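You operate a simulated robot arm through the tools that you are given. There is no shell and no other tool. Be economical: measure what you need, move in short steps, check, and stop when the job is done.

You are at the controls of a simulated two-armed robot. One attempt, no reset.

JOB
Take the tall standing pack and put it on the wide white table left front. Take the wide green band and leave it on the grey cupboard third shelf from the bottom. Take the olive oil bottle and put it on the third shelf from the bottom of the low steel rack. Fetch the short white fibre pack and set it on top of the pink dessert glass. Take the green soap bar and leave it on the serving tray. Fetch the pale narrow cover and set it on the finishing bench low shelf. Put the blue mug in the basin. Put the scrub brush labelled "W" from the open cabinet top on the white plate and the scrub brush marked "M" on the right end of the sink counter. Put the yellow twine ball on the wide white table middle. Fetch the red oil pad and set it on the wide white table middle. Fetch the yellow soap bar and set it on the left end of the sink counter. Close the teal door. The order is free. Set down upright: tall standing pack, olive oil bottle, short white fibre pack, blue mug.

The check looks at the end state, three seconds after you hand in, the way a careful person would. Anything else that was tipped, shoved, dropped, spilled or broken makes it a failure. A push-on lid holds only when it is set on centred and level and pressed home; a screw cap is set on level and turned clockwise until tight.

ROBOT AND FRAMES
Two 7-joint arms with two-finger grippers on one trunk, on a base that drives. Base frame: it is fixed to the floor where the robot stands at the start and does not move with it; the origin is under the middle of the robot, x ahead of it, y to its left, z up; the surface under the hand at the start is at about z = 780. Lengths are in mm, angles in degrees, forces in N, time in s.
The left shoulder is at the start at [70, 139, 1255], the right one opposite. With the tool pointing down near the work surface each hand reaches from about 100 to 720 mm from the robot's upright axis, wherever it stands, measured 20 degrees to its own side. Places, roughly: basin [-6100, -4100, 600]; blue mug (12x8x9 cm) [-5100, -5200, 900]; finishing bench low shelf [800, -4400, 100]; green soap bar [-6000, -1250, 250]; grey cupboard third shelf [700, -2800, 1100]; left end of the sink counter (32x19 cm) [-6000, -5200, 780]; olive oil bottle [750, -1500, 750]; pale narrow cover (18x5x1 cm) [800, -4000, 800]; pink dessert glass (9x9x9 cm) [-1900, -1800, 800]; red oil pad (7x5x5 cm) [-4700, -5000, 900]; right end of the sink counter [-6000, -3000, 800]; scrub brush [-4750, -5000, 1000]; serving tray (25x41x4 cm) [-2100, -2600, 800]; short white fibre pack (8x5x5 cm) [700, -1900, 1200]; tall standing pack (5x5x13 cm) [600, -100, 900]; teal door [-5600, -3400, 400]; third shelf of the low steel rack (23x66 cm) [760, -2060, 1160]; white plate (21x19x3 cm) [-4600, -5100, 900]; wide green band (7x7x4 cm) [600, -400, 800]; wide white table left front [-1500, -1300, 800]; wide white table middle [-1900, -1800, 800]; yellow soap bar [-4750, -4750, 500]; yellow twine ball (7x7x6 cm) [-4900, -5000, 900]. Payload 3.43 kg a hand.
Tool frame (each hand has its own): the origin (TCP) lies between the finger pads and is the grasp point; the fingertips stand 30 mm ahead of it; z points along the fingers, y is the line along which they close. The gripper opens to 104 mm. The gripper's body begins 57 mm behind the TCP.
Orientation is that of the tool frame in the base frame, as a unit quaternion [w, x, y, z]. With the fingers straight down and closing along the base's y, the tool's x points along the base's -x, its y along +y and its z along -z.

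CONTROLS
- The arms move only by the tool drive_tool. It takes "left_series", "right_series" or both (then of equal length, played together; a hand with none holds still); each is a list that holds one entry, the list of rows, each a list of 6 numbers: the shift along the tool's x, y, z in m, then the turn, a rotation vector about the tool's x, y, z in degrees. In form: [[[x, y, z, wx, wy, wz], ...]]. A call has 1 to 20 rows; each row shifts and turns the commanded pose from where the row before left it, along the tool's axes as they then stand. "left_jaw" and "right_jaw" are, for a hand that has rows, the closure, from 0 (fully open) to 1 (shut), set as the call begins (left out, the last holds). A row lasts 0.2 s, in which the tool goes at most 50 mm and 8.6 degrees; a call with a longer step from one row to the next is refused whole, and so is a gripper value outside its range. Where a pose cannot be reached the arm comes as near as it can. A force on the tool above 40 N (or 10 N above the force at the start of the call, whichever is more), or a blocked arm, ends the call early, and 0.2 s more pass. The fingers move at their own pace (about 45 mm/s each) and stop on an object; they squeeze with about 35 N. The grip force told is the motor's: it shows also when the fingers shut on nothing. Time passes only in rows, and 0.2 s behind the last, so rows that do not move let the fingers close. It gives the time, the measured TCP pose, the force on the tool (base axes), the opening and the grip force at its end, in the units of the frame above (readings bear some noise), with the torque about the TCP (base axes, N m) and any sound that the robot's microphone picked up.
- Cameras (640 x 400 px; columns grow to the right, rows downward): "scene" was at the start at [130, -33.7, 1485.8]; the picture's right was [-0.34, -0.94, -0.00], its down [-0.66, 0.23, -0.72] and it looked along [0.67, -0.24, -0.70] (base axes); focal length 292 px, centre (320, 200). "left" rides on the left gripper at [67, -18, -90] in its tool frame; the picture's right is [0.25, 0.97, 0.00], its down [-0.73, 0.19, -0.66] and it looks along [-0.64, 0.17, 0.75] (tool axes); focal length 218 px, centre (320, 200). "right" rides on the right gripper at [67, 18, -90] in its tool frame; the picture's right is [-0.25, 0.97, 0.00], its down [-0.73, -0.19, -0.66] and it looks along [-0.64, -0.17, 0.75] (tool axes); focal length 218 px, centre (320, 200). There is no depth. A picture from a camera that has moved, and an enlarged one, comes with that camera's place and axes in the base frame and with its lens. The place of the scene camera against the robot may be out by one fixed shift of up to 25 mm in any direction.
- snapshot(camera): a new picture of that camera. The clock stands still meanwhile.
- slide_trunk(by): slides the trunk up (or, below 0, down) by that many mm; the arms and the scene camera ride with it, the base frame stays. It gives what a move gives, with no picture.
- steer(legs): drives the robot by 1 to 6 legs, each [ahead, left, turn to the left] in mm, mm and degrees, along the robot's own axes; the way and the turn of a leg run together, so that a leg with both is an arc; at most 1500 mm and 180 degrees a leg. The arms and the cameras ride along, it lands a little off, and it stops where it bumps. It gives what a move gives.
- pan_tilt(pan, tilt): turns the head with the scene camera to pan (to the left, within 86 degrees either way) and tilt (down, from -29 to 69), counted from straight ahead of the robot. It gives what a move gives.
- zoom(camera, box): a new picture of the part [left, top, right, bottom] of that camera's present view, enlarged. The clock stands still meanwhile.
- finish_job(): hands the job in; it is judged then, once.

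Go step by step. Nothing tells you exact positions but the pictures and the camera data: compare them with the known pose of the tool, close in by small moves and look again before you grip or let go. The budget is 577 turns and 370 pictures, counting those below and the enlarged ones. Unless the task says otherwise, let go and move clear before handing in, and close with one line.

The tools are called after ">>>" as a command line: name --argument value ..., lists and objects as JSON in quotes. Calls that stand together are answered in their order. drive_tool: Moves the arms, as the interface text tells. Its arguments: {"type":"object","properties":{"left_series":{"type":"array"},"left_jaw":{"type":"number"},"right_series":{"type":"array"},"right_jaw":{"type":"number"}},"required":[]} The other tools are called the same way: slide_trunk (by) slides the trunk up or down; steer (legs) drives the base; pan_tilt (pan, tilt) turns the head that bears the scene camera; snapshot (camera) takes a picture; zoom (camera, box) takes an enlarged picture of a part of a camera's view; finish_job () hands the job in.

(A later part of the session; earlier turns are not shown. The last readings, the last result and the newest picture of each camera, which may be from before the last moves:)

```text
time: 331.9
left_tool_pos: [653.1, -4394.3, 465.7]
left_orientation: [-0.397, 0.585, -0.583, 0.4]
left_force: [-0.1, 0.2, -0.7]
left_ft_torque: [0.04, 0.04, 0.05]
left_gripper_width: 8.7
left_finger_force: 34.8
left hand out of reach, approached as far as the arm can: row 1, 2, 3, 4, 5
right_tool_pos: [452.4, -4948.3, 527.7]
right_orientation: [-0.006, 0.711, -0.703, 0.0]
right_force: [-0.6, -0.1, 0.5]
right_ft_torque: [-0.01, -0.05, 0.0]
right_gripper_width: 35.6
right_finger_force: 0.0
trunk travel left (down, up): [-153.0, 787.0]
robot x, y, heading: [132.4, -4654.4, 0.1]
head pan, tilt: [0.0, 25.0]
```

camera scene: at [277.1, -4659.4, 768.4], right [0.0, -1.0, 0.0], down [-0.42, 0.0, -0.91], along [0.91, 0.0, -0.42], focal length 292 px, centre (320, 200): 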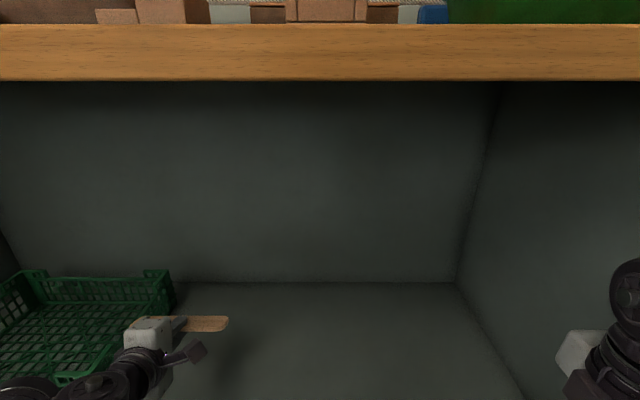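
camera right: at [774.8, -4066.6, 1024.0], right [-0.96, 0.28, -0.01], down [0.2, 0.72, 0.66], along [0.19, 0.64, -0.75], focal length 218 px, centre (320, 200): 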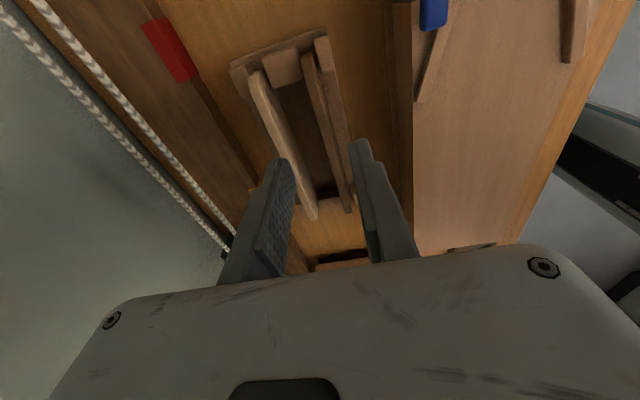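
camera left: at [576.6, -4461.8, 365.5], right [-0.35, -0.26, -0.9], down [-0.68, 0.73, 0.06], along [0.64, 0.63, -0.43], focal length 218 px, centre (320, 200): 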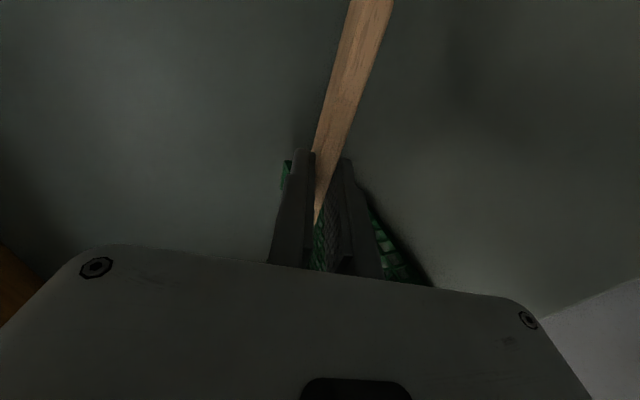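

>>> drive_tool --left_series '[[[0, -0.03, -0.012, 0, 0, 0], [0, -0.03, -0.012, 0, 0, 0], [0, 0, 0, -8, 0, 0], [0, 0, 0, -8, 0, 0], [0, 0, 0, -8, 0, 0], [0, 0, 0, -8, 0, 0], [0, 0, 0, -8, 0, 0], [0, 0, 0, 0, 0, 0]]]'

```text
time: 333.6
left_tool_pos: [589.6, -4395.2, 505.1]
left_orientation: [0.175, -0.624, 0.745, -0.157]
left_force: [0.3, 0.2, -1.1]
left_ft_torque: [0.07, 0.01, 0.02]
left_gripper_width: 8.7
left_finger_force: 35.5
right_tool_pos: [449.7, -4937.7, 533.6]
right_orientation: [-0.005, 0.718, -0.696, 0.004]
right_force: [-0.2, -0.6, 0.1]
right_ft_torque: [-0.01, 0.0, 0.01]
right_gripper_width: 35.3
right_finger_force: 0.0
trunk travel left (down, up): [-153.0, 787.0]
robot x, y, heading: [127.8, -4651.5, 1.2]
head pan, tilt: [0.0, 25.0]
stopped in row 8 (left hand): the arm was blocked; the commanded pose is now the measured one
```

The arm touched something (likely the bench underside). I'll look, then back out.

>>> pan_tilt --pan 25 --tilt 25

>>> snapshot --camera "scene"

```text
time: 334.5
left_tool_pos: [593.2, -4397.6, 506.7]
left_orientation: [0.176, -0.621, 0.746, -0.164]
left_force: [0.7, -0.6, -0.3]
left_ft_torque: [0.01, 0.02, -0.02]
left_gripper_width: 9.0
left_finger_force: 34.8
right_tool_pos: [448.8, -4937.6, 533.0]
right_orientation: [-0.005, 0.717, -0.697, 0.006]
right_force: [0.0, -0.7, 0.5]
right_ft_torque: [0.02, -0.02, -0.04]
right_gripper_width: 34.9
right_finger_force: 0.0
trunk travel left (down, up): [-153.0, 787.0]
robot x, y, heading: [125.3, -4653.3, 1.0]
head pan, tilt: [25.0, 25.0]
```

```text
256 pictures are left
camera scene: at [257.1, -4610.6, 919.2], right [0.44, -0.9, 0.01], down [-0.37, -0.19, -0.91], along [0.82, 0.39, -0.42], focal length 292 px, centre (320, 200)
```

scene: 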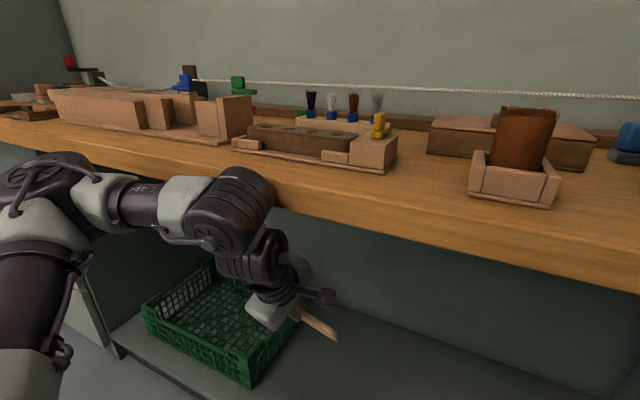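

The wrist met the bench's front edge; nothing moved. I'll back out, lower the trunk fully, and set the hand low before driving in.

>>> steer --legs '[[-420, 0, -1.0]]'

>>> drive_tool --left_series '[[[0, 0.02, 0.035, 0, 0, 0], [0, 0.02, 0.035, 0, 0, 0], [0, 0.02, 0.035, 0, 0, 0], [0, 0.02, 0.035, 0, 0, 0], [0, 0, 0, 0, 0, 0]]]'

>>> slide_trunk --by -152

>>> snapshot --camera "scene"

```text
time: 337.0
left_tool_pos: [199.1, -4418.1, 503.4]
left_orientation: [0.172, -0.609, 0.757, -0.161]
left_force: [0.3, -0.7, -0.2]
left_ft_torque: [0.0, 0.02, 0.02]
left_gripper_width: 9.1
left_finger_force: 35.0
right_tool_pos: [34.4, -4952.7, 527.5]
right_orientation: [0.006, -0.704, 0.71, 0.0]
right_force: [0.5, 0.0, -0.2]
right_ft_torque: [-0.05, 0.03, -0.01]
right_gripper_width: 35.5
right_finger_force: 0.1
trunk travel left (down, up): [-153.0, 787.0]
robot x, y, heading: [-274.4, -4651.1, -1.2]
head pan, tilt: [25.0, 25.0]
```

```text
time: 338.2
left_tool_pos: [191.8, -4405.6, 345.7]
left_orientation: [0.172, -0.61, 0.757, -0.16]
left_force: [-0.5, 0.2, -0.1]
left_ft_torque: [0.02, 0.01, 0.02]
left_gripper_width: 9.0
left_finger_force: 35.2
right_tool_pos: [35.3, -4952.5, 527.9]
right_orientation: [0.005, -0.704, 0.71, 0.0]
right_force: [0.0, -0.5, 0.0]
right_ft_torque: [0.06, -0.01, 0.01]
right_gripper_width: 35.5
right_finger_force: 0.0
trunk travel left (down, up): [-153.0, 787.0]
robot x, y, heading: [-278.5, -4652.1, -1.1]
head pan, tilt: [25.0, 25.0]
```

```text
time: 340.0
left_tool_pos: [193.3, -4408.9, 193.7]
left_orientation: [0.172, -0.61, 0.757, -0.161]
left_force: [0.3, 0.0, -1.2]
left_ft_torque: [0.0, -0.03, 0.0]
left_gripper_width: 8.8
left_finger_force: 34.7
right_tool_pos: [34.5, -4953.8, 375.2]
right_orientation: [0.005, -0.704, 0.71, 0.001]
right_force: [0.1, 0.5, 0.4]
right_ft_torque: [-0.03, -0.01, 0.01]
right_gripper_width: 35.2
right_finger_force: 0.1
trunk travel left (down, up): [-1.0, 939.0]
robot x, y, heading: [-277.8, -4653.3, -1.1]
head pan, tilt: [25.0, 25.0]
```

```text
255 pictures are left
camera scene: at [-142.0, -4620.8, 766.4], right [0.41, -0.91, 0.0], down [-0.39, -0.17, -0.91], along [0.83, 0.37, -0.42], focal length 292 px, centre (320, 200)
```

scene: 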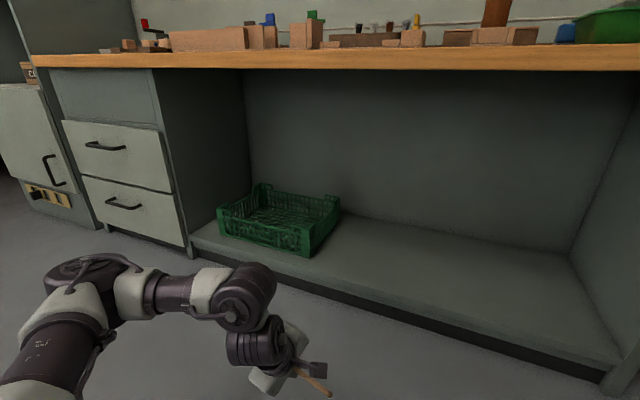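

The hand is now low with a clear profile. Driving in under the bench in two steps.

>>> steer --legs '[[300, -20, 1.1]]'

>>> snapshot --camera "scene"

```text
time: 342.0
left_tool_pos: [483.9, -4417.4, 193.4]
left_orientation: [0.175, -0.619, 0.749, -0.158]
left_force: [0.0, 0.5, -1.3]
left_ft_torque: [0.0, 0.0, -0.03]
left_gripper_width: 9.0
left_finger_force: 35.2
right_tool_pos: [339.5, -4967.5, 375.3]
right_orientation: [-0.005, 0.713, -0.702, -0.001]
right_force: [-0.3, -0.1, -0.6]
right_ft_torque: [0.05, 0.03, -0.02]
right_gripper_width: 35.7
right_finger_force: 0.0
trunk travel left (down, up): [-1.0, 939.0]
robot x, y, heading: [17.2, -4673.5, 0.5]
head pan, tilt: [25.0, 25.0]
```

```text
254 pictures are left
camera scene: at [154.3, -4639.9, 766.4], right [0.43, -0.9, 0.0], down [-0.38, -0.18, -0.91], along [0.82, 0.39, -0.42], focal length 292 px, centre (320, 200)
```

scene: 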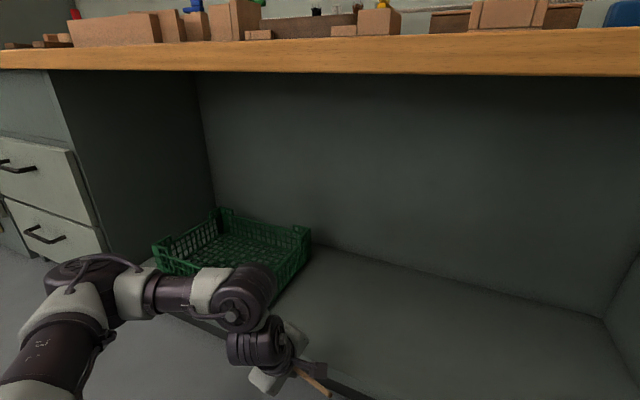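

>>> snapshot --camera "left"

>>> pan_tilt --pan 30 --tilt 45

>>> snapshot --camera "scene"

```text
253 pictures are left
camera left: at [445.6, -4486.0, 277.0], right [-0.89, -0.07, -0.45], down [-0.34, 0.77, 0.55], along [0.31, 0.64, -0.7], focal length 218 px, centre (320, 200)
```

left: 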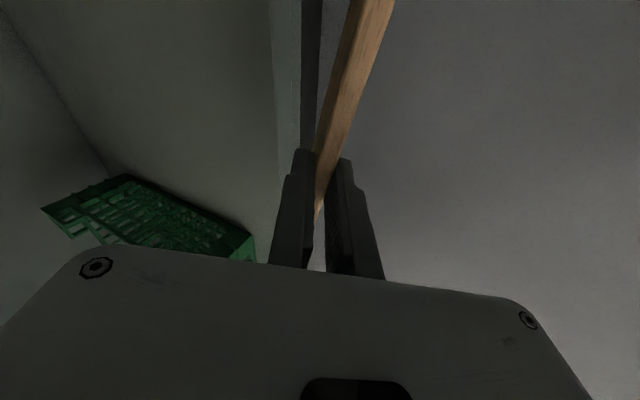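

```text
time: 342.8
left_tool_pos: [484.5, -4420.1, 194.1]
left_orientation: [0.174, -0.619, 0.749, -0.158]
left_force: [0.3, -0.4, -0.7]
left_ft_torque: [0.02, 0.02, 0.02]
left_gripper_width: 8.8
left_finger_force: 35.0
right_tool_pos: [339.3, -4966.5, 376.1]
right_orientation: [-0.006, 0.712, -0.702, -0.001]
right_force: [-0.6, -0.5, -0.2]
right_ft_torque: [-0.01, -0.05, -0.02]
right_gripper_width: 35.2
right_finger_force: 0.0
trunk travel left (down, up): [-1.0, 939.0]
robot x, y, heading: [18.3, -4673.8, 0.2]
head pan, tilt: [30.0, 45.0]
```

```text
252 pictures are left
camera scene: at [141.3, -4638.3, 735.9], right [0.5, -0.86, 0.0], down [-0.61, -0.36, -0.71], along [0.61, 0.36, -0.71], focal length 292 px, centre (320, 200)
```

scene: 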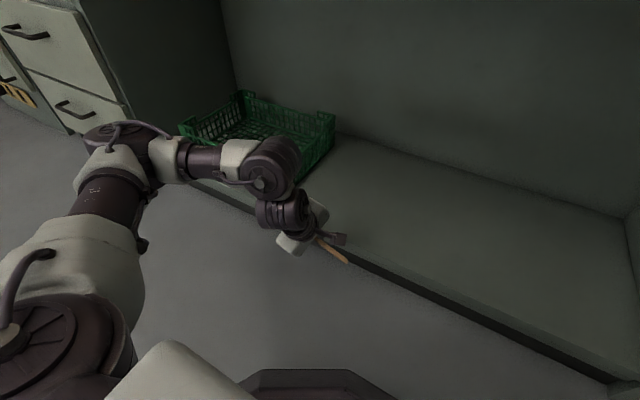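

Shelf front is x≈555 and the board clears it. Driving in 150 mm more.

>>> steer --legs '[[150, -30, 0]]'

>>> snapshot --camera "left"

>>> snapshot --camera "scene"

```text
time: 344.2
left_tool_pos: [636.8, -4446.8, 193.3]
left_orientation: [0.174, -0.62, 0.748, -0.158]
left_force: [0.0, 0.1, -0.6]
left_ft_torque: [-0.01, -0.01, 0.03]
left_gripper_width: 8.9
left_finger_force: 34.9
right_tool_pos: [492.1, -4995.3, 376.3]
right_orientation: [-0.005, 0.714, -0.7, 0.0]
right_force: [0.0, -0.3, 0.5]
right_ft_torque: [0.03, -0.02, 0.01]
right_gripper_width: 35.4
right_finger_force: 0.1
trunk travel left (down, up): [-1.0, 939.0]
robot x, y, heading: [170.8, -4706.3, 0.4]
head pan, tilt: [30.0, 45.0]
```

```text
251 pictures are left
camera left: at [597.0, -4513.9, 277.0], right [-0.89, -0.07, -0.45], down [-0.34, 0.77, 0.55], along [0.31, 0.64, -0.7], focal length 218 px, centre (320, 200)
```

left: 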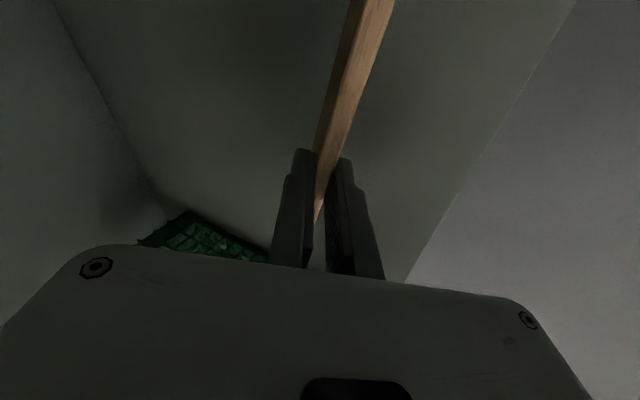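

```text
250 pictures are left
camera scene: at [293.2, -4667.4, 735.8], right [0.51, -0.86, 0.0], down [-0.61, -0.36, -0.71], along [0.61, 0.36, -0.71], focal length 292 px, centre (320, 200)
```

scene: 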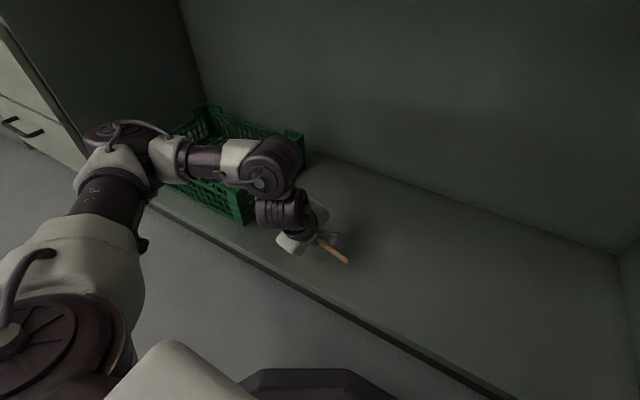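

>>> drive_tool --left_series '[[[0, 0.0045, 0.009, 0, 0, 0], [0, 0.0045, 0.009, 0, 0, 0], [0, 0.0025, 0.0045, 0, 0, 0], [0, 0, 0, 0, 0, 0]]]'

>>> drive_tool --left_series '[[[0, 0.0015, 0.003, 0, 0, 0], [0, 0.0015, 0.003, 0, 0, 0], [0, 0.0015, 0.003, 0, 0, 0], [0, 0, 0, 0, 0, 0]]]'

```text
time: 345.2
left_tool_pos: [638.4, -4443.2, 169.4]
left_orientation: [0.177, -0.621, 0.747, -0.159]
left_force: [1.7, 7.7, 18.3]
left_ft_torque: [-1.27, -0.1, 0.09]
left_gripper_width: 9.0
left_finger_force: 34.9
right_tool_pos: [492.2, -4995.3, 376.1]
right_orientation: [-0.006, 0.714, -0.7, 0.0]
right_force: [0.3, 0.7, 0.7]
right_ft_torque: [0.01, 0.03, 0.01]
right_gripper_width: 35.3
right_finger_force: 0.1
trunk travel left (down, up): [-1.0, 939.0]
robot x, y, heading: [168.2, -4700.5, 0.5]
head pan, tilt: [30.0, 45.0]
```

```text
time: 345.8
left_tool_pos: [637.8, -4445.4, 168.5]
left_orientation: [0.179, -0.621, 0.746, -0.164]
left_force: [-3.3, 1.6, 18.5]
left_ft_torque: [-0.88, 0.02, 0.0]
left_gripper_width: 9.0
left_finger_force: 35.4
right_tool_pos: [492.6, -4994.8, 374.7]
right_orientation: [-0.006, 0.715, -0.699, 0.0]
right_force: [-0.7, 0.2, 0.0]
right_ft_torque: [-0.01, -0.02, -0.05]
right_gripper_width: 35.2
right_finger_force: 0.0
trunk travel left (down, up): [-1.0, 939.0]
robot x, y, heading: [171.5, -4705.1, 0.6]
head pan, tilt: [30.0, 45.0]
stopped in row 2 (left hand): the force on the tool passed its limit at 44 N (the readings are from after the stop); the commanded pose is now the measured one
```

In contact. I'll lift slightly and try to tilt further to lay the board flatter before letting go.

>>> drive_tool --left_series '[[[0, -0.004, -0.008, 0, 0, 0], [0, 0, 0, 8, 0, 0], [0, 0, 0, 8, 0, 0], [0, 0, 0, 8, 0, 0], [0, 0, 0, 8, 0, 0], [0, 0, 0, 0, 0, 0]]]'

```text
time: 347.1
left_tool_pos: [649.1, -4453.2, 222.4]
left_orientation: [0.302, -0.57, 0.697, -0.313]
left_force: [-0.3, 1.3, -0.1]
left_ft_torque: [-0.02, -0.01, 0.01]
left_gripper_width: 8.8
left_finger_force: 35.0
left hand out of reach, approached as far as the arm can: row 4, 5
right_tool_pos: [492.5, -4995.5, 374.9]
right_orientation: [-0.006, 0.715, -0.699, 0.0]
right_force: [-0.5, -0.6, -0.6]
right_ft_torque: [0.0, -0.02, -0.01]
right_gripper_width: 35.3
right_finger_force: 0.0
trunk travel left (down, up): [-1.0, 939.0]
robot x, y, heading: [165.9, -4704.2, 0.8]
head pan, tilt: [30.0, 45.0]
```

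It rises with more tilt, so ~35° is the practical limit. Back to that, down to contact, and release.

>>> drive_tool --left_series '[[[0, 0, 0, -8, 0, 0], [0, 0, 0, -8, 0, 0], [0, 0.006, 0.009, 0, 0, 0], [0, 0.011, 0.016, 0, 0, 0], [0, 0.008, 0.012, 0, 0, 0], [0, 0, 0, 0, 0, 0]]]'

```text
time: 348.6
left_tool_pos: [650.3, -4448.9, 178.2]
left_orientation: [0.219, -0.606, 0.735, -0.213]
left_force: [-0.2, 0.6, -0.7]
left_ft_torque: [0.01, 0.01, 0.02]
left_gripper_width: 9.2
left_finger_force: 35.0
right_tool_pos: [493.3, -4994.9, 376.1]
right_orientation: [-0.006, 0.714, -0.7, 0.0]
right_force: [0.0, -0.3, 0.4]
right_ft_torque: [-0.03, 0.0, 0.0]
right_gripper_width: 35.4
right_finger_force: 0.0
trunk travel left (down, up): [-1.0, 939.0]
robot x, y, heading: [169.6, -4702.7, 0.6]
head pan, tilt: [30.0, 45.0]
```

>>> drive_tool --left_series '[[[0, 0.003, 0.0045, 0, 0, 0], [0, 0.0017, 0.0025, 0, 0, 0], [0, 0, 0, 0, 0, 0]]]'

>>> drive_tool --left_series '[[[0, 0, 0, 0, 0, 0], [0, 0, 0, 0, 0, 0], [0, 0, 0, 0, 0, 0], [0, 0, -0.015, 0, 0, 0], [0, 0, -0.02, 0, 0, 0], [0, 0, -0.03, 0, 0, 0], [0, 0, 0, 0, 0, 0]]]' --left_jaw 0.5

>>> snapshot --camera "left"

>>> snapshot --camera "scene"

```text
time: 349.4
left_tool_pos: [652.2, -4447.5, 170.0]
left_orientation: [0.22, -0.607, 0.734, -0.213]
left_force: [0.2, 0.2, -0.4]
left_ft_torque: [-0.02, 0.04, -0.02]
left_gripper_width: 9.0
left_finger_force: 35.0
right_tool_pos: [493.6, -4994.8, 374.7]
right_orientation: [-0.006, 0.715, -0.699, 0.0]
right_force: [0.5, -0.3, 0.3]
right_ft_torque: [0.04, 0.0, 0.02]
right_gripper_width: 35.5
right_finger_force: 0.0
trunk travel left (down, up): [-1.0, 939.0]
robot x, y, heading: [173.9, -4703.8, 0.4]
head pan, tilt: [30.0, 45.0]
```

```text
time: 350.9
left_tool_pos: [614.3, -4444.8, 225.9]
left_orientation: [0.22, -0.606, 0.734, -0.212]
left_force: [-0.3, 0.6, 0.1]
left_ft_torque: [0.04, -0.01, 0.02]
left_gripper_width: 51.9
left_finger_force: 0.0
right_tool_pos: [493.3, -4995.4, 374.0]
right_orientation: [-0.006, 0.715, -0.699, -0.001]
right_force: [0.0, -0.1, -0.6]
right_ft_torque: [-0.01, -0.03, -0.01]
right_gripper_width: 35.2
right_finger_force: 0.1
trunk travel left (down, up): [-1.0, 939.0]
robot x, y, heading: [171.3, -4700.8, 0.6]
head pan, tilt: [30.0, 45.0]
```

```text
249 pictures are left
camera left: at [563.7, -4510.0, 304.6], right [-0.81, -0.08, -0.57], down [-0.41, 0.78, 0.47], along [0.41, 0.62, -0.67], focal length 218 px, centre (320, 200)
```

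left: 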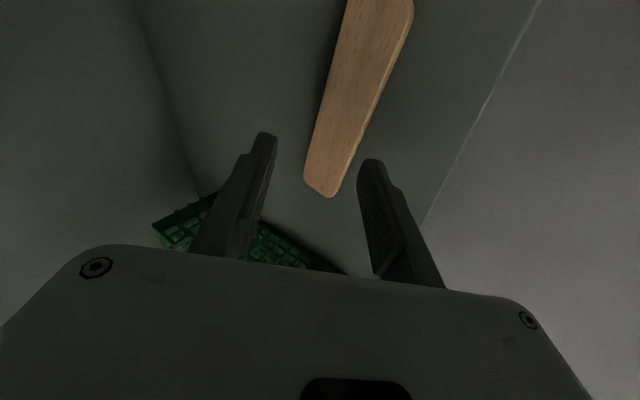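

```text
248 pictures are left
camera scene: at [293.1, -4667.3, 735.8], right [0.51, -0.86, 0.0], down [-0.61, -0.36, -0.71], along [0.61, 0.36, -0.71], focal length 292 px, centre (320, 200)
```

scene: 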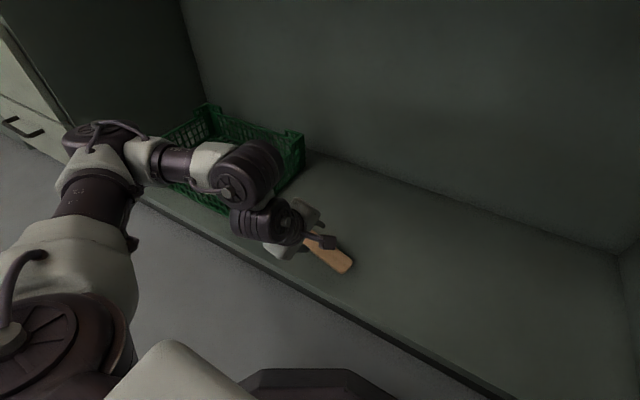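

The cover lies flat on the low shelf. Back out, raise the trunk, turn around and look toward the far side.

>>> steer --legs '[[-700, 0, 0]]'

>>> slide_trunk --by 400

>>> slide_trunk --by 250

>>> steer --legs '[[0, 0, 179]]'

>>> pan_tilt --pan 0 --tilt 12

>>> snapshot --camera "scene"

```text
time: 354.2
left_tool_pos: [19.4, -4440.7, 226.8]
left_orientation: [0.221, -0.611, 0.729, -0.213]
left_force: [0.1, 1.1, -0.8]
left_ft_torque: [0.0, 0.05, -0.04]
left_gripper_width: 52.0
left_finger_force: 0.0
right_tool_pos: [-96.4, -4992.0, 377.2]
right_orientation: [-0.006, 0.718, -0.696, 0.0]
right_force: [-0.2, 0.4, 0.1]
right_ft_torque: [0.01, 0.01, 0.01]
right_gripper_width: 35.2
right_finger_force: 0.0
trunk travel left (down, up): [-1.0, 939.0]
robot x, y, heading: [-423.8, -4700.6, 1.1]
head pan, tilt: [30.0, 45.0]
stopped in leg 1: the robot was blocked; the commanded pose is now the measured one
```

```text
time: 358.2
left_tool_pos: [17.5, -4434.6, 594.9]
left_orientation: [0.22, -0.611, 0.73, -0.213]
left_force: [0.2, -0.9, 0.6]
left_ft_torque: [-0.04, -0.01, -0.01]
left_gripper_width: 52.0
left_finger_force: 0.1
right_tool_pos: [-99.1, -4984.0, 740.0]
right_orientation: [-0.011, 0.715, -0.699, -0.013]
right_force: [0.3, -0.2, 0.7]
right_ft_torque: [-0.03, -0.03, -0.02]
right_gripper_width: 35.3
right_finger_force: 0.1
trunk travel left (down, up): [-368.0, 572.0]
robot x, y, heading: [-423.8, -4698.7, 1.0]
head pan, tilt: [30.0, 45.0]
stopped: the arm was blocked; the commanded pose is now the measured one
```

```text
time: 361.0
left_tool_pos: [19.1, -4430.2, 600.6]
left_orientation: [0.22, -0.611, 0.73, -0.214]
left_force: [-0.2, 0.8, -0.2]
left_ft_torque: [0.01, 0.03, 0.0]
left_gripper_width: 51.9
left_finger_force: 0.0
right_tool_pos: [-100.1, -4978.2, 742.7]
right_orientation: [-0.015, 0.712, -0.701, -0.025]
right_force: [-0.5, 0.4, 0.2]
right_ft_torque: [0.0, 0.01, 0.02]
right_gripper_width: 35.4
right_finger_force: 0.0
trunk travel left (down, up): [-375.0, 565.0]
robot x, y, heading: [-425.1, -4692.9, 1.3]
head pan, tilt: [30.0, 45.0]
stopped: the arm was blocked; the commanded pose is now the measured one
```

```text
time: 366.2
left_tool_pos: [-895.1, -4479.5, 595.3]
left_orientation: [-0.288, 0.93, 0.208, -0.097]
left_force: [-0.2, -0.2, 0.1]
left_ft_torque: [0.01, 0.0, 0.01]
left_gripper_width: 51.9
left_finger_force: 0.0
right_tool_pos: [-383.6, -4258.4, 734.4]
right_orientation: [0.018, 0.949, 0.315, -0.026]
right_force: [-0.2, 0.2, -0.1]
right_ft_torque: [-0.02, 0.0, -0.02]
right_gripper_width: 35.3
right_finger_force: 0.1
trunk travel left (down, up): [-375.0, 565.0]
robot x, y, heading: [-424.8, -4689.2, 127.1]
head pan, tilt: [30.0, 45.0]
stopped in leg 1: the robot was blocked; the commanded pose is now the measured one
```

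```text
time: 367.2
left_tool_pos: [-896.6, -4482.5, 596.2]
left_orientation: [-0.285, 0.93, 0.21, -0.098]
left_force: [-0.1, -0.8, 0.3]
left_ft_torque: [-0.02, -0.03, 0.0]
left_gripper_width: 51.9
left_finger_force: 0.1
right_tool_pos: [-385.7, -4256.6, 734.7]
right_orientation: [0.022, 0.948, 0.317, -0.026]
right_force: [0.0, -0.7, 1.0]
right_ft_torque: [-0.01, 0.01, -0.03]
right_gripper_width: 35.7
right_finger_force: 0.1
trunk travel left (down, up): [-375.0, 565.0]
robot x, y, heading: [-425.9, -4693.4, 127.2]
head pan, tilt: [0.0, 12.0]
```

```text
247 pictures are left
camera scene: at [-512.8, -4571.9, 1158.8], right [0.8, 0.61, 0.0], down [0.13, -0.18, -0.98], along [-0.59, 0.78, -0.22], focal length 292 px, centre (320, 200)
```

scene: 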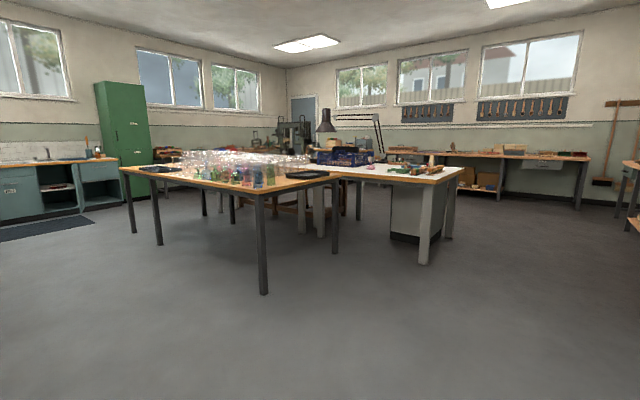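

I bumped into something behind. Let me look around carefully before any further motion.

>>> pan_tilt --pan 60 --tilt 35

>>> snapshot --camera "scene"

>>> snapshot --camera "left"

```text
time: 368.5
left_tool_pos: [-895.3, -4482.9, 596.6]
left_orientation: [-0.285, 0.93, 0.21, -0.098]
left_force: [0.5, -0.4, -0.7]
left_ft_torque: [0.03, -0.04, 0.02]
left_gripper_width: 52.0
left_finger_force: 0.1
right_tool_pos: [-385.2, -4255.7, 735.3]
right_orientation: [0.021, 0.948, 0.317, -0.026]
right_force: [-0.3, 0.6, 0.7]
right_ft_torque: [0.01, -0.02, 0.01]
right_gripper_width: 35.5
right_finger_force: 0.0
trunk travel left (down, up): [-375.0, 565.0]
robot x, y, heading: [-423.2, -4693.9, 127.2]
head pan, tilt: [60.0, 35.0]
```

```text
246 pictures are left
camera scene: at [-543.5, -4657.5, 1123.2], right [-0.13, 0.99, -0.01], down [0.57, 0.06, -0.82], along [-0.81, -0.11, -0.58], focal length 292 px, centre (320, 200)
```

scene: 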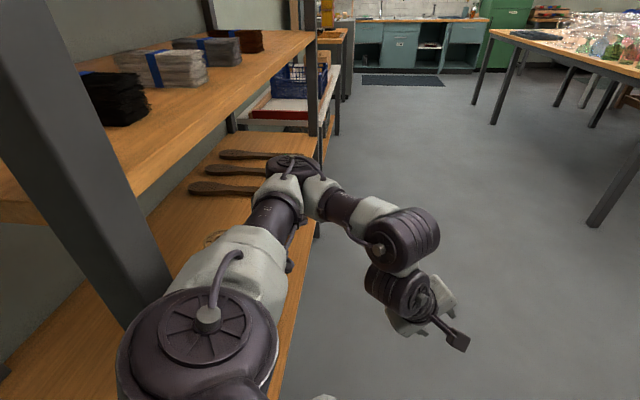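

```text
245 pictures are left
camera left: at [-815.8, -4483.7, 675.2], right [0.55, -0.61, -0.57], down [-0.39, -0.79, 0.47], along [-0.74, -0.04, -0.67], focal length 218 px, centre (320, 200)
```

left: 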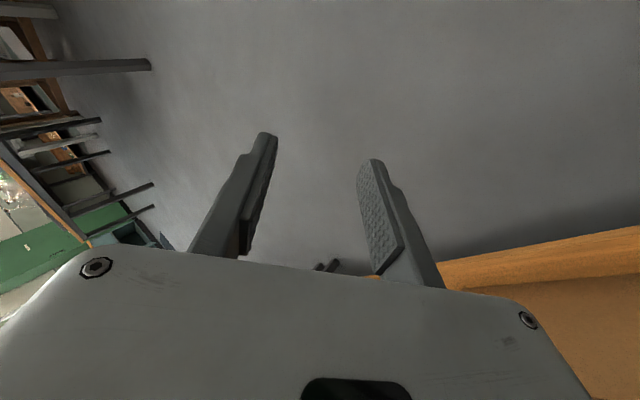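

My left elbow swung into a shelf rack on the right-hand wall. Its items look undisturbed; I'll pull straight out (+y) away from it.

>>> steer --legs '[[400, -304, 0]]'

>>> snapshot --camera "scene"

```text
time: 371.4
left_tool_pos: [-893.8, -3986.5, 600.7]
left_orientation: [-0.292, 0.928, 0.207, -0.097]
left_force: [-0.4, 0.6, 0.2]
left_ft_torque: [0.0, 0.01, 0.06]
left_gripper_width: 52.1
left_finger_force: 0.0
right_tool_pos: [-380.6, -3766.9, 740.1]
right_orientation: [0.014, 0.949, 0.314, -0.026]
right_force: [-0.2, 0.4, 0.0]
right_ft_torque: [-0.02, 0.0, 0.0]
right_gripper_width: 35.1
right_finger_force: 0.1
trunk travel left (down, up): [-375.0, 565.0]
robot x, y, heading: [-422.0, -4191.8, 126.8]
head pan, tilt: [60.0, 35.0]
```

```text
244 pictures are left
camera scene: at [-540.0, -4170.1, 1124.2], right [-0.12, 0.99, 0.0], down [0.57, 0.07, -0.82], along [-0.81, -0.1, -0.57], focal length 292 px, centre (320, 200)
```

scene: 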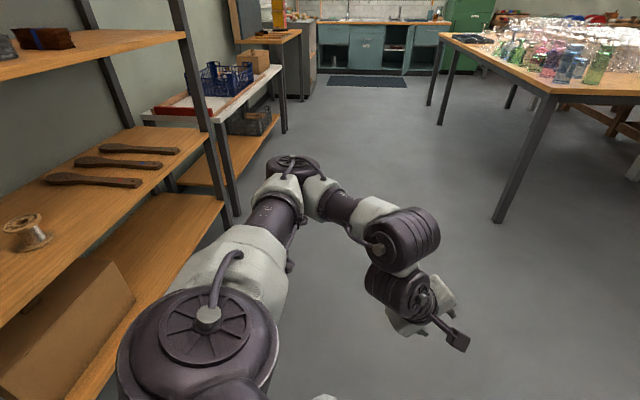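

>>> pan_tilt --pan 86 --tilt 25

>>> snapshot --camera "scene"

```text
time: 372.4
left_tool_pos: [-895.0, -3988.0, 600.2]
left_orientation: [-0.292, 0.928, 0.208, -0.097]
left_force: [-0.3, -0.5, 0.5]
left_ft_torque: [0.0, 0.02, 0.0]
left_gripper_width: 52.0
left_finger_force: 0.1
right_tool_pos: [-380.2, -3766.0, 741.0]
right_orientation: [0.014, 0.949, 0.314, -0.026]
right_force: [-0.2, -0.4, -0.7]
right_ft_torque: [-0.02, 0.0, 0.01]
right_gripper_width: 35.3
right_finger_force: 0.0
trunk travel left (down, up): [-375.0, 565.0]
robot x, y, heading: [-424.9, -4195.6, 126.8]
head pan, tilt: [85.9, 25.0]
```

```text
243 pictures are left
camera scene: at [-530.0, -4209.9, 1140.0], right [-0.54, 0.84, 0.0], down [0.36, 0.23, -0.91], along [-0.76, -0.49, -0.42], focal length 292 px, centre (320, 200)
```

scene: 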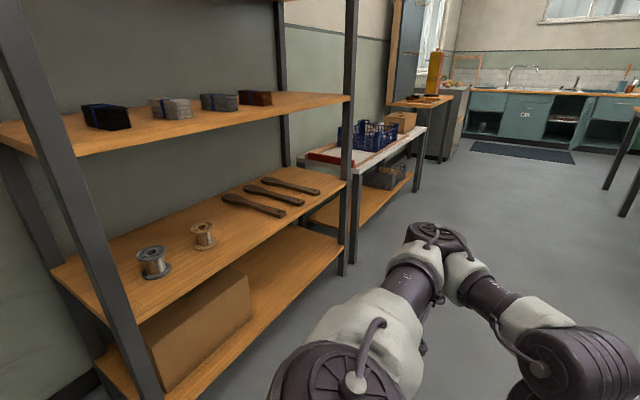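

All the rack items are in place. I'll turn to face -x and bring both hands back to the comfortable vertical pose.

>>> steer --legs '[[0, -100, 0], [0, 0, 53]]'

>>> drive_tool --left_series '[[[0, 0, 0, -7.1, 0, 0], [0, 0, 0, -7.1, 0, 0], [0, 0, 0, -7.1, 0, 0], [0, 0, 0, -7.1, 0, 0], [0, 0, 0, -7.1, 0, 0], [0, 0, 0, 0, 0, -8.2], [0, 0, 0, 0, 0, -8.2], [0, 0, 0, 0, 0, -8.2], [0, 0, 0, 0, 0, -8.2], [0, 0, 0, 0, 0, -8.2], [0, 0, 0, 0, 0, -8.2], [0, 0, 0, 0, 0, -8.2], [0, 0, 0, 0, 0, -8.2], [0, 0, 0, 0, 0, -8.2], [0, 0, 0, 0, 0, -8.2], [0, 0, 0, 0, 0, 0]]]' --right_series '[[[0, 0, 0, 0, 0, 0], [0, 0, 0, 0, 0, 0], [0, 0, 0, 0, 0, 0], [0, 0, 0, 0, 0, 0], [0, 0, 0, 0, 0, -8.2], [0, 0, 0, 0, 0, -8.2], [0, 0, 0, 0, 0, -8.2], [0, 0, 0, 0, 0, -8.2], [0, 0, 0, 0, 0, -8.2], [0, 0, 0, 0, 0, -8.2], [0, 0, 0, 0, 0, -8.2], [0, 0, 0, 0, 0, -8.2], [0, 0, 0, 0, 0, -8.2], [0, 0, 0, 0, 0, -8.2], [0, 0, 0, 0, 0, -8.2], [0, 0, 0, 0, 0, 0]]]' --left_jaw 0.1 --right_jaw 0.1

```text
time: 375.9
left_tool_pos: [-795.4, -4379.7, 601.1]
left_orientation: [-0.219, 0.741, 0.597, -0.217]
left_force: [-0.6, 0.4, 1.3]
left_ft_torque: [-0.03, -0.01, 0.04]
left_gripper_width: 52.0
left_finger_force: 0.1
right_tool_pos: [-657.0, -3838.4, 740.5]
right_orientation: [0.024, 0.713, 0.701, -0.017]
right_force: [-0.3, 0.4, -0.7]
right_ft_torque: [-0.01, 0.0, -0.02]
right_gripper_width: 35.4
right_finger_force: 0.1
trunk travel left (down, up): [-375.0, 565.0]
robot x, y, heading: [-341.6, -4133.3, 179.3]
head pan, tilt: [85.9, 25.0]
```

```text
time: 379.2
left_tool_pos: [-795.2, -4380.2, 599.2]
left_orientation: [-0.002, 0.167, 0.986, -0.03]
left_force: [0.1, 0.3, -0.1]
left_ft_torque: [0.0, -0.01, 0.0]
left_gripper_width: 93.6
left_finger_force: 0.0
right_tool_pos: [-656.1, -3837.5, 739.0]
right_orientation: [0.005, 0.004, 1.0, -0.029]
right_force: [-0.1, -0.8, -0.3]
right_ft_torque: [-0.01, -0.01, 0.0]
right_gripper_width: 93.7
right_finger_force: 0.0
trunk travel left (down, up): [-375.0, 565.0]
robot x, y, heading: [-342.4, -4133.6, 179.1]
head pan, tilt: [85.9, 25.0]
```

>>> drive_tool --left_series '[[[0, 0, 0, 0, 0, -6.2], [0, 0, 0, 0, 0, -6.2], [0, 0, 0, 0, 0, -6.2], [0, 0, 0, -3.3, 0, 0], [0, 0, 0, 0, 0, 0]]]' --right_series '[[[0, 0, 0, 0, 0, 0], [0, 0, 0, 0, 0, 0], [0, 0, 0, 0, 0, 0], [0, 0, 0, -3.3, 0, 0], [0, 0, 0, 0, 0, 0]]]'

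>>> slide_trunk --by 250

>>> steer --legs '[[1400, 0, 0.8], [1300, 0, 0]]'

>>> pan_tilt --pan 20 --tilt 20

>>> snapshot --camera "scene"

```text
time: 380.4
left_tool_pos: [-795.1, -4377.8, 601.9]
left_orientation: [-0.007, 0.007, 1.0, 0.0]
left_force: [-0.2, 0.0, 0.2]
left_ft_torque: [-0.03, -0.01, -0.01]
left_gripper_width: 93.5
left_finger_force: 0.2
right_tool_pos: [-657.6, -3836.8, 741.3]
right_orientation: [0.005, 0.008, 1.0, -0.001]
right_force: [0.0, 0.1, -0.1]
right_ft_torque: [-0.04, 0.0, 0.01]
right_gripper_width: 93.7
right_finger_force: 0.0
trunk travel left (down, up): [-375.0, 565.0]
robot x, y, heading: [-344.5, -4133.3, 179.5]
head pan, tilt: [85.9, 25.0]
```

```text
time: 383.0
left_tool_pos: [-795.0, -4379.7, 851.3]
left_orientation: [-0.007, 0.006, 1.0, -0.001]
left_force: [-0.1, -0.2, 0.0]
left_ft_torque: [-0.03, -0.03, 0.01]
left_gripper_width: 93.8
left_finger_force: 0.1
right_tool_pos: [-658.5, -3837.1, 990.7]
right_orientation: [0.006, 0.007, 1.0, -0.001]
right_force: [0.4, 0.9, 0.0]
right_ft_torque: [-0.03, 0.03, 0.01]
right_gripper_width: 93.6
right_finger_force: 0.0
trunk travel left (down, up): [-625.0, 315.0]
robot x, y, heading: [-343.8, -4132.7, 179.3]
head pan, tilt: [85.9, 25.0]
```

```text
time: 396.0
left_tool_pos: [-3465.7, -4409.3, 850.9]
left_orientation: [-0.007, -0.004, 1.0, -0.001]
left_force: [-0.2, -0.4, 0.1]
left_ft_torque: [-0.01, -0.02, -0.01]
left_gripper_width: 93.6
left_finger_force: 0.0
right_tool_pos: [-3341.9, -3866.3, 989.7]
right_orientation: [0.006, -0.004, 1.0, 0.0]
right_force: [1.2, -0.3, -0.3]
right_ft_torque: [0.01, -0.01, 0.03]
right_gripper_width: 93.6
right_finger_force: 0.0
trunk travel left (down, up): [-625.0, 315.0]
robot x, y, heading: [-3021.0, -4156.4, -179.5]
head pan, tilt: [85.9, 25.0]
```

```text
time: 397.4
left_tool_pos: [-3467.1, -4408.5, 850.8]
left_orientation: [-0.008, -0.004, 1.0, -0.002]
left_force: [-0.2, 0.3, 0.4]
left_ft_torque: [0.03, 0.03, -0.01]
left_gripper_width: 93.4
left_finger_force: 0.1
right_tool_pos: [-3341.3, -3865.0, 991.6]
right_orientation: [0.006, -0.004, 1.0, 0.0]
right_force: [0.7, -0.5, 0.0]
right_ft_torque: [-0.01, -0.02, 0.0]
right_gripper_width: 93.4
right_finger_force: 0.0
trunk travel left (down, up): [-625.0, 315.0]
robot x, y, heading: [-3026.9, -4155.4, -179.5]
head pan, tilt: [20.0, 20.0]
```

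```text
242 pictures are left
camera scene: at [-3156.8, -4193.9, 1398.1], right [-0.35, 0.94, 0.0], down [0.32, 0.12, -0.94], along [-0.88, -0.33, -0.34], focal length 292 px, centre (320, 200)
```

scene: 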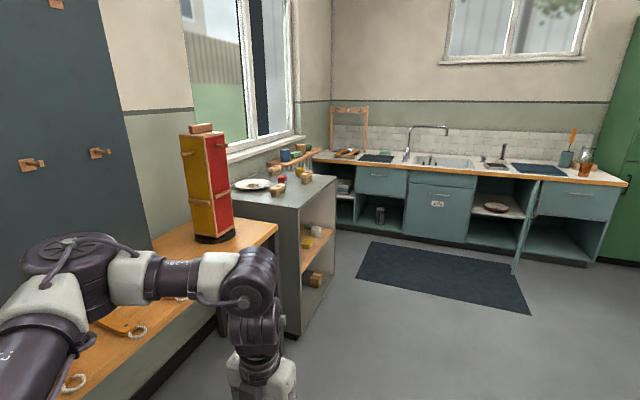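

Now I can see the grey open cabinet, the sill behind it and the sink counter. Zooming in.

>>> zoom --camera "scene" --box '[220, 130, 360, 240]'

>>> zoom --camera "scene" --box '[320, 100, 640, 290]'

```text
3.64 times, centred on (290, 185) of scene
camera zoom: at [-3156.8, -4193.9, 1398.1], right [-0.35, 0.94, 0.0], down [0.32, 0.12, -0.94], along [-0.88, -0.33, -0.34], focal length 1061 px, centre (429, 254)
```

zoom: 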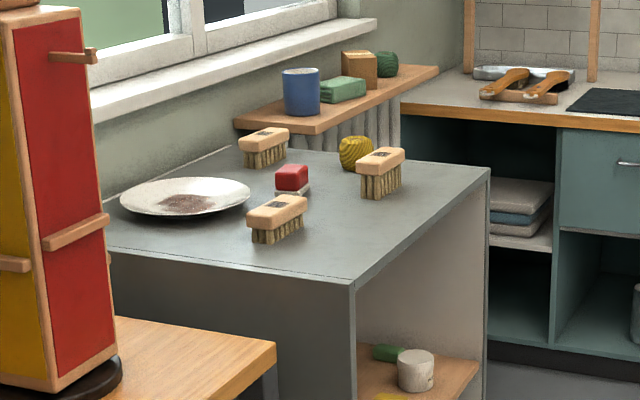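

```text
2.00 times, centred on (480, 195) of scene
camera zoom: at [-3156.8, -4193.9, 1398.1], right [-0.35, 0.94, 0.0], down [0.32, 0.12, -0.94], along [-0.88, -0.33, -0.34], focal length 584 px, centre (0, 210)
```

zoom: 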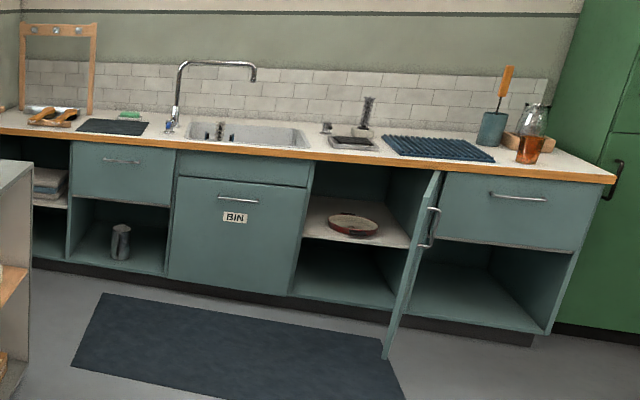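

The cabinet top holds the plate, three brushes, red pad and twine ball; the blue mug is on the sill shelf behind. I'll drive to its open (+y) side and face it.

>>> steer --legs '[[1400, 0, -0.5], [250, 0, 0], [0, 0, 90]]'

>>> pan_tilt --pan 0 --tilt 35

>>> snapshot --camera "scene"

```text
time: 409.4
left_tool_pos: [-4363.3, -4607.4, 850.9]
left_orientation: [0.004, 0.711, -0.703, 0.006]
left_force: [-0.3, 0.4, 0.5]
left_ft_torque: [0.0, -0.01, 0.03]
left_gripper_width: 93.9
left_finger_force: 0.0
right_tool_pos: [-4907.0, -4482.4, 990.6]
right_orientation: [-0.004, 0.711, -0.704, -0.004]
right_force: [0.0, 0.1, -0.2]
right_ft_torque: [-0.01, -0.01, 0.0]
right_gripper_width: 93.5
right_finger_force: 0.0
trunk travel left (down, up): [-625.0, 315.0]
robot x, y, heading: [-4619.7, -4162.4, -89.2]
head pan, tilt: [20.0, 20.0]
```

```text
time: 410.2
left_tool_pos: [-4363.8, -4607.4, 851.9]
left_orientation: [0.004, 0.711, -0.704, 0.006]
left_force: [0.0, 0.2, -0.5]
left_ft_torque: [-0.03, 0.01, 0.02]
left_gripper_width: 93.8
left_finger_force: 0.1
right_tool_pos: [-4908.0, -4484.0, 990.3]
right_orientation: [-0.004, 0.711, -0.703, -0.005]
right_force: [-0.5, 0.3, 1.2]
right_ft_torque: [-0.03, -0.02, 0.01]
right_gripper_width: 93.5
right_finger_force: 0.0
trunk travel left (down, up): [-625.0, 315.0]
robot x, y, heading: [-4623.6, -4161.2, -89.3]
head pan, tilt: [0.0, 35.0]
```

```text
239 pictures are left
camera scene: at [-4614.4, -4307.5, 1374.3], right [-1.0, -0.01, 0.0], down [-0.01, 0.57, -0.82], along [0.01, -0.82, -0.57], focal length 292 px, centre (320, 200)
```

scene: 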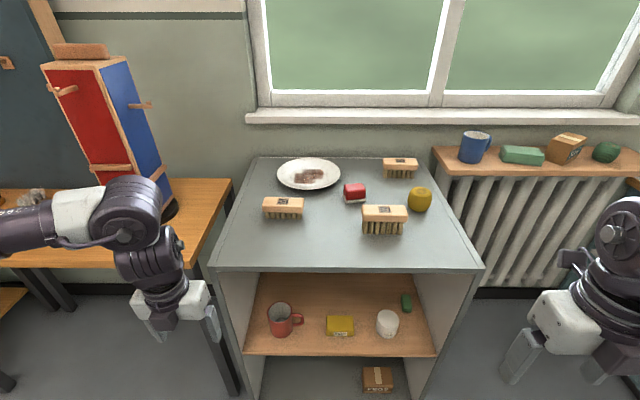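

>>> zoom --camera "scene" --box '[240, 145, 460, 245]'

>>> zoom --camera "scene" --box '[350, 145, 420, 245]'

>>> zoom --camera "scene" --box '[255, 185, 315, 225]'

```text
2.91 times, centred on (350, 195) of scene
camera zoom: at [-4614.4, -4307.5, 1374.3], right [-1.0, -0.01, 0.0], down [-0.01, 0.57, -0.82], along [0.01, -0.82, -0.57], focal length 849 px, centre (233, 214)
```

zoom: 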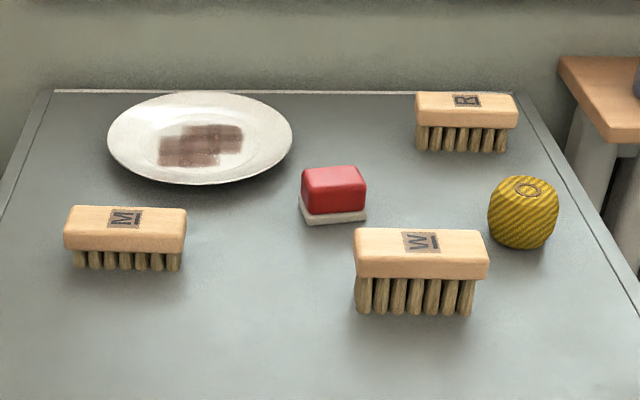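

```text
4.00 times, centred on (385, 195) of scene
camera zoom: at [-4614.4, -4307.5, 1374.3], right [-1.0, -0.01, 0.0], down [-0.01, 0.57, -0.82], along [0.01, -0.82, -0.57], focal length 1167 px, centre (60, 220)
```

zoom: 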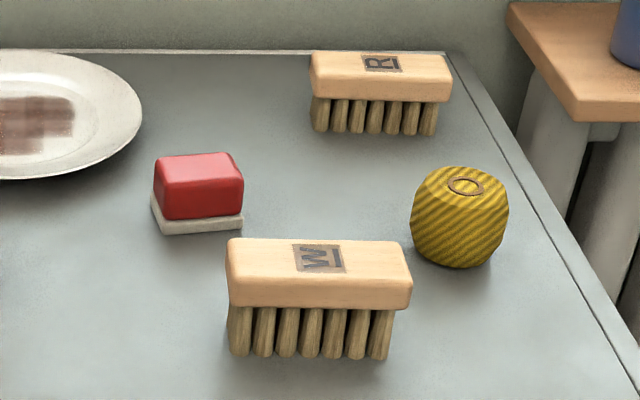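

```text
10.00 times, centred on (285, 205) of scene
camera zoom: at [-4614.4, -4307.5, 1374.3], right [-1.0, -0.01, 0.0], down [-0.01, 0.57, -0.82], along [0.01, -0.82, -0.57], focal length 2918 px, centre (670, 150)
```

zoom: 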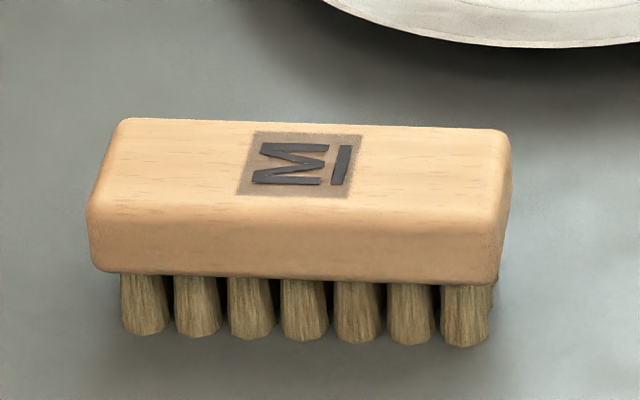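

Labels carry an underline to mark their foot. Zooming further on the other two labels to tell W from M.

>>> zoom --camera "scene" --box '[362, 200, 410, 230]'

>>> zoom --camera "scene" --box '[380, 150, 420, 175]'

```text
13.33 times, centred on (386, 215) of scene
camera zoom: at [-4614.4, -4307.5, 1374.3], right [-1.0, -0.01, 0.0], down [-0.01, 0.57, -0.82], along [0.01, -0.82, -0.57], focal length 3891 px, centre (-560, 0)
```

zoom: 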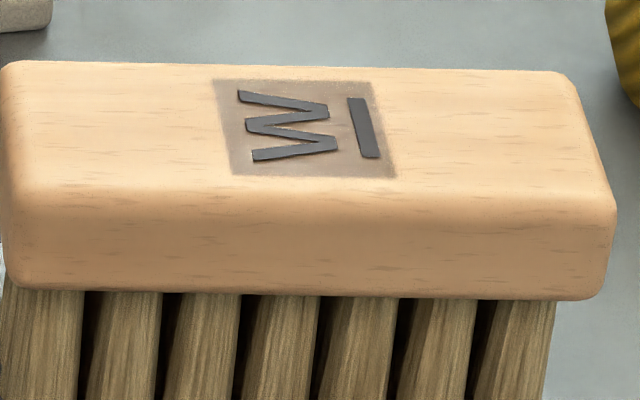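

```text
16.00 times, centred on (400, 162) of scene
camera zoom: at [-4614.4, -4307.5, 1374.3], right [-1.0, -0.01, 0.0], down [-0.01, 0.57, -0.82], along [0.01, -0.82, -0.57], focal length 4669 px, centre (-960, 800)
```

zoom: 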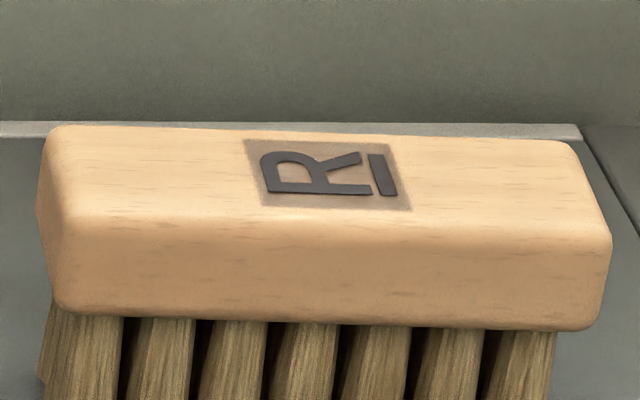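

The centre-front brush reads W, the left one M (the far one is R). I'll use the left hand, turned to close across the brush's width, and shift so the W brush lies in its sector.

>>> drive_tool --left_series '[[[0, 0, -0.045, 0, 0, 0], [0, 0, -0.045, 0, 0, 0], [0, 0, -0.045, 0, 0, 0], [0, 0, -0.045, 0, 0, 0], [0, 0, 0, 0, 0, 8.2], [0, 0, 0, 0, 0, 8.2], [0, 0, 0, 0, 0, 8.2], [0, 0, 0, 0, 0, 8.2], [0, 0, 0, 0, 0, 8.2], [0, 0, 0, 0, 0, 8.2], [0, 0, 0, 0, 0, 8.2], [0, 0, 0, 0, 0, 8.2], [0, 0, 0, 0, 0, 8.2], [0, 0, 0, 0, 0, 8.2], [0, 0, 0, 0, 0, 8.0], [0, 0, 0, 0, 0, 0]]]' --left_jaw 0.3

>>> steer --legs '[[0, -390, -0.7], [180, 0, 0]]'

>>> snapshot --camera "left"

>>> snapshot --camera "scene"

```text
time: 413.6
left_tool_pos: [-4362.5, -4604.2, 1030.6]
left_orientation: [0.001, -0.006, 1.0, -0.007]
left_force: [-0.8, -0.4, 0.0]
left_ft_torque: [-0.01, -0.01, -0.02]
left_gripper_width: 72.9
left_finger_force: 0.0
right_tool_pos: [-4907.9, -4483.1, 991.0]
right_orientation: [-0.004, 0.711, -0.703, -0.004]
right_force: [0.3, -0.2, 0.1]
right_ft_torque: [0.01, -0.03, 0.02]
right_gripper_width: 93.6
right_finger_force: 0.1
trunk travel left (down, up): [-625.0, 315.0]
robot x, y, heading: [-4621.0, -4165.0, -89.3]
head pan, tilt: [0.0, 35.0]
```

```text
time: 417.2
left_tool_pos: [-4766.1, -4789.9, 1031.6]
left_orientation: [0.0, 0.0, 1.0, -0.007]
left_force: [-0.2, 0.2, 0.1]
left_ft_torque: [0.04, -0.01, 0.02]
left_gripper_width: 72.7
left_finger_force: 0.0
right_tool_pos: [-5310.1, -4661.7, 990.4]
right_orientation: [0.003, -0.706, 0.708, 0.003]
right_force: [0.4, 1.1, -0.7]
right_ft_torque: [0.0, 0.0, -0.01]
right_gripper_width: 93.7
right_finger_force: 0.1
trunk travel left (down, up): [-625.0, 315.0]
robot x, y, heading: [-5014.6, -4344.8, -90.0]
head pan, tilt: [0.0, 35.0]
```

```text
233 pictures are left
camera left: at [-4834.6, -4806.5, 1121.6], right [-0.25, 0.97, -0.02], down [0.73, 0.2, 0.65], along [0.64, 0.15, -0.76], focal length 218 px, centre (320, 200)
```

left: 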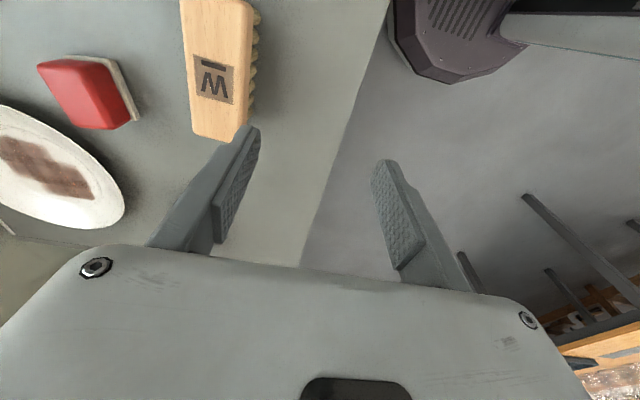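

```text
232 pictures are left
camera scene: at [-5014.2, -4489.8, 1374.4], right [-1.0, 0.0, 0.0], down [0.0, 0.57, -0.82], along [0.0, -0.82, -0.57], focal length 292 px, centre (320, 200)
```

scene: 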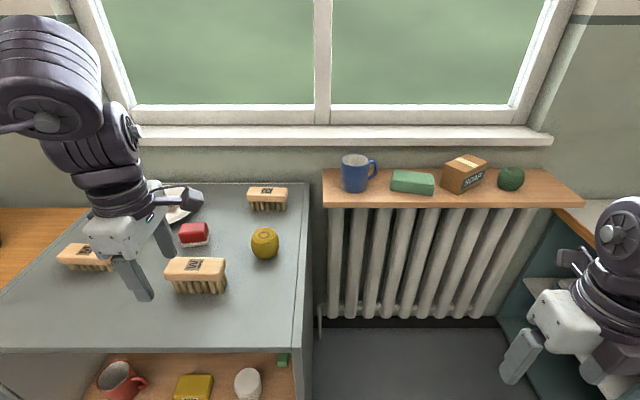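

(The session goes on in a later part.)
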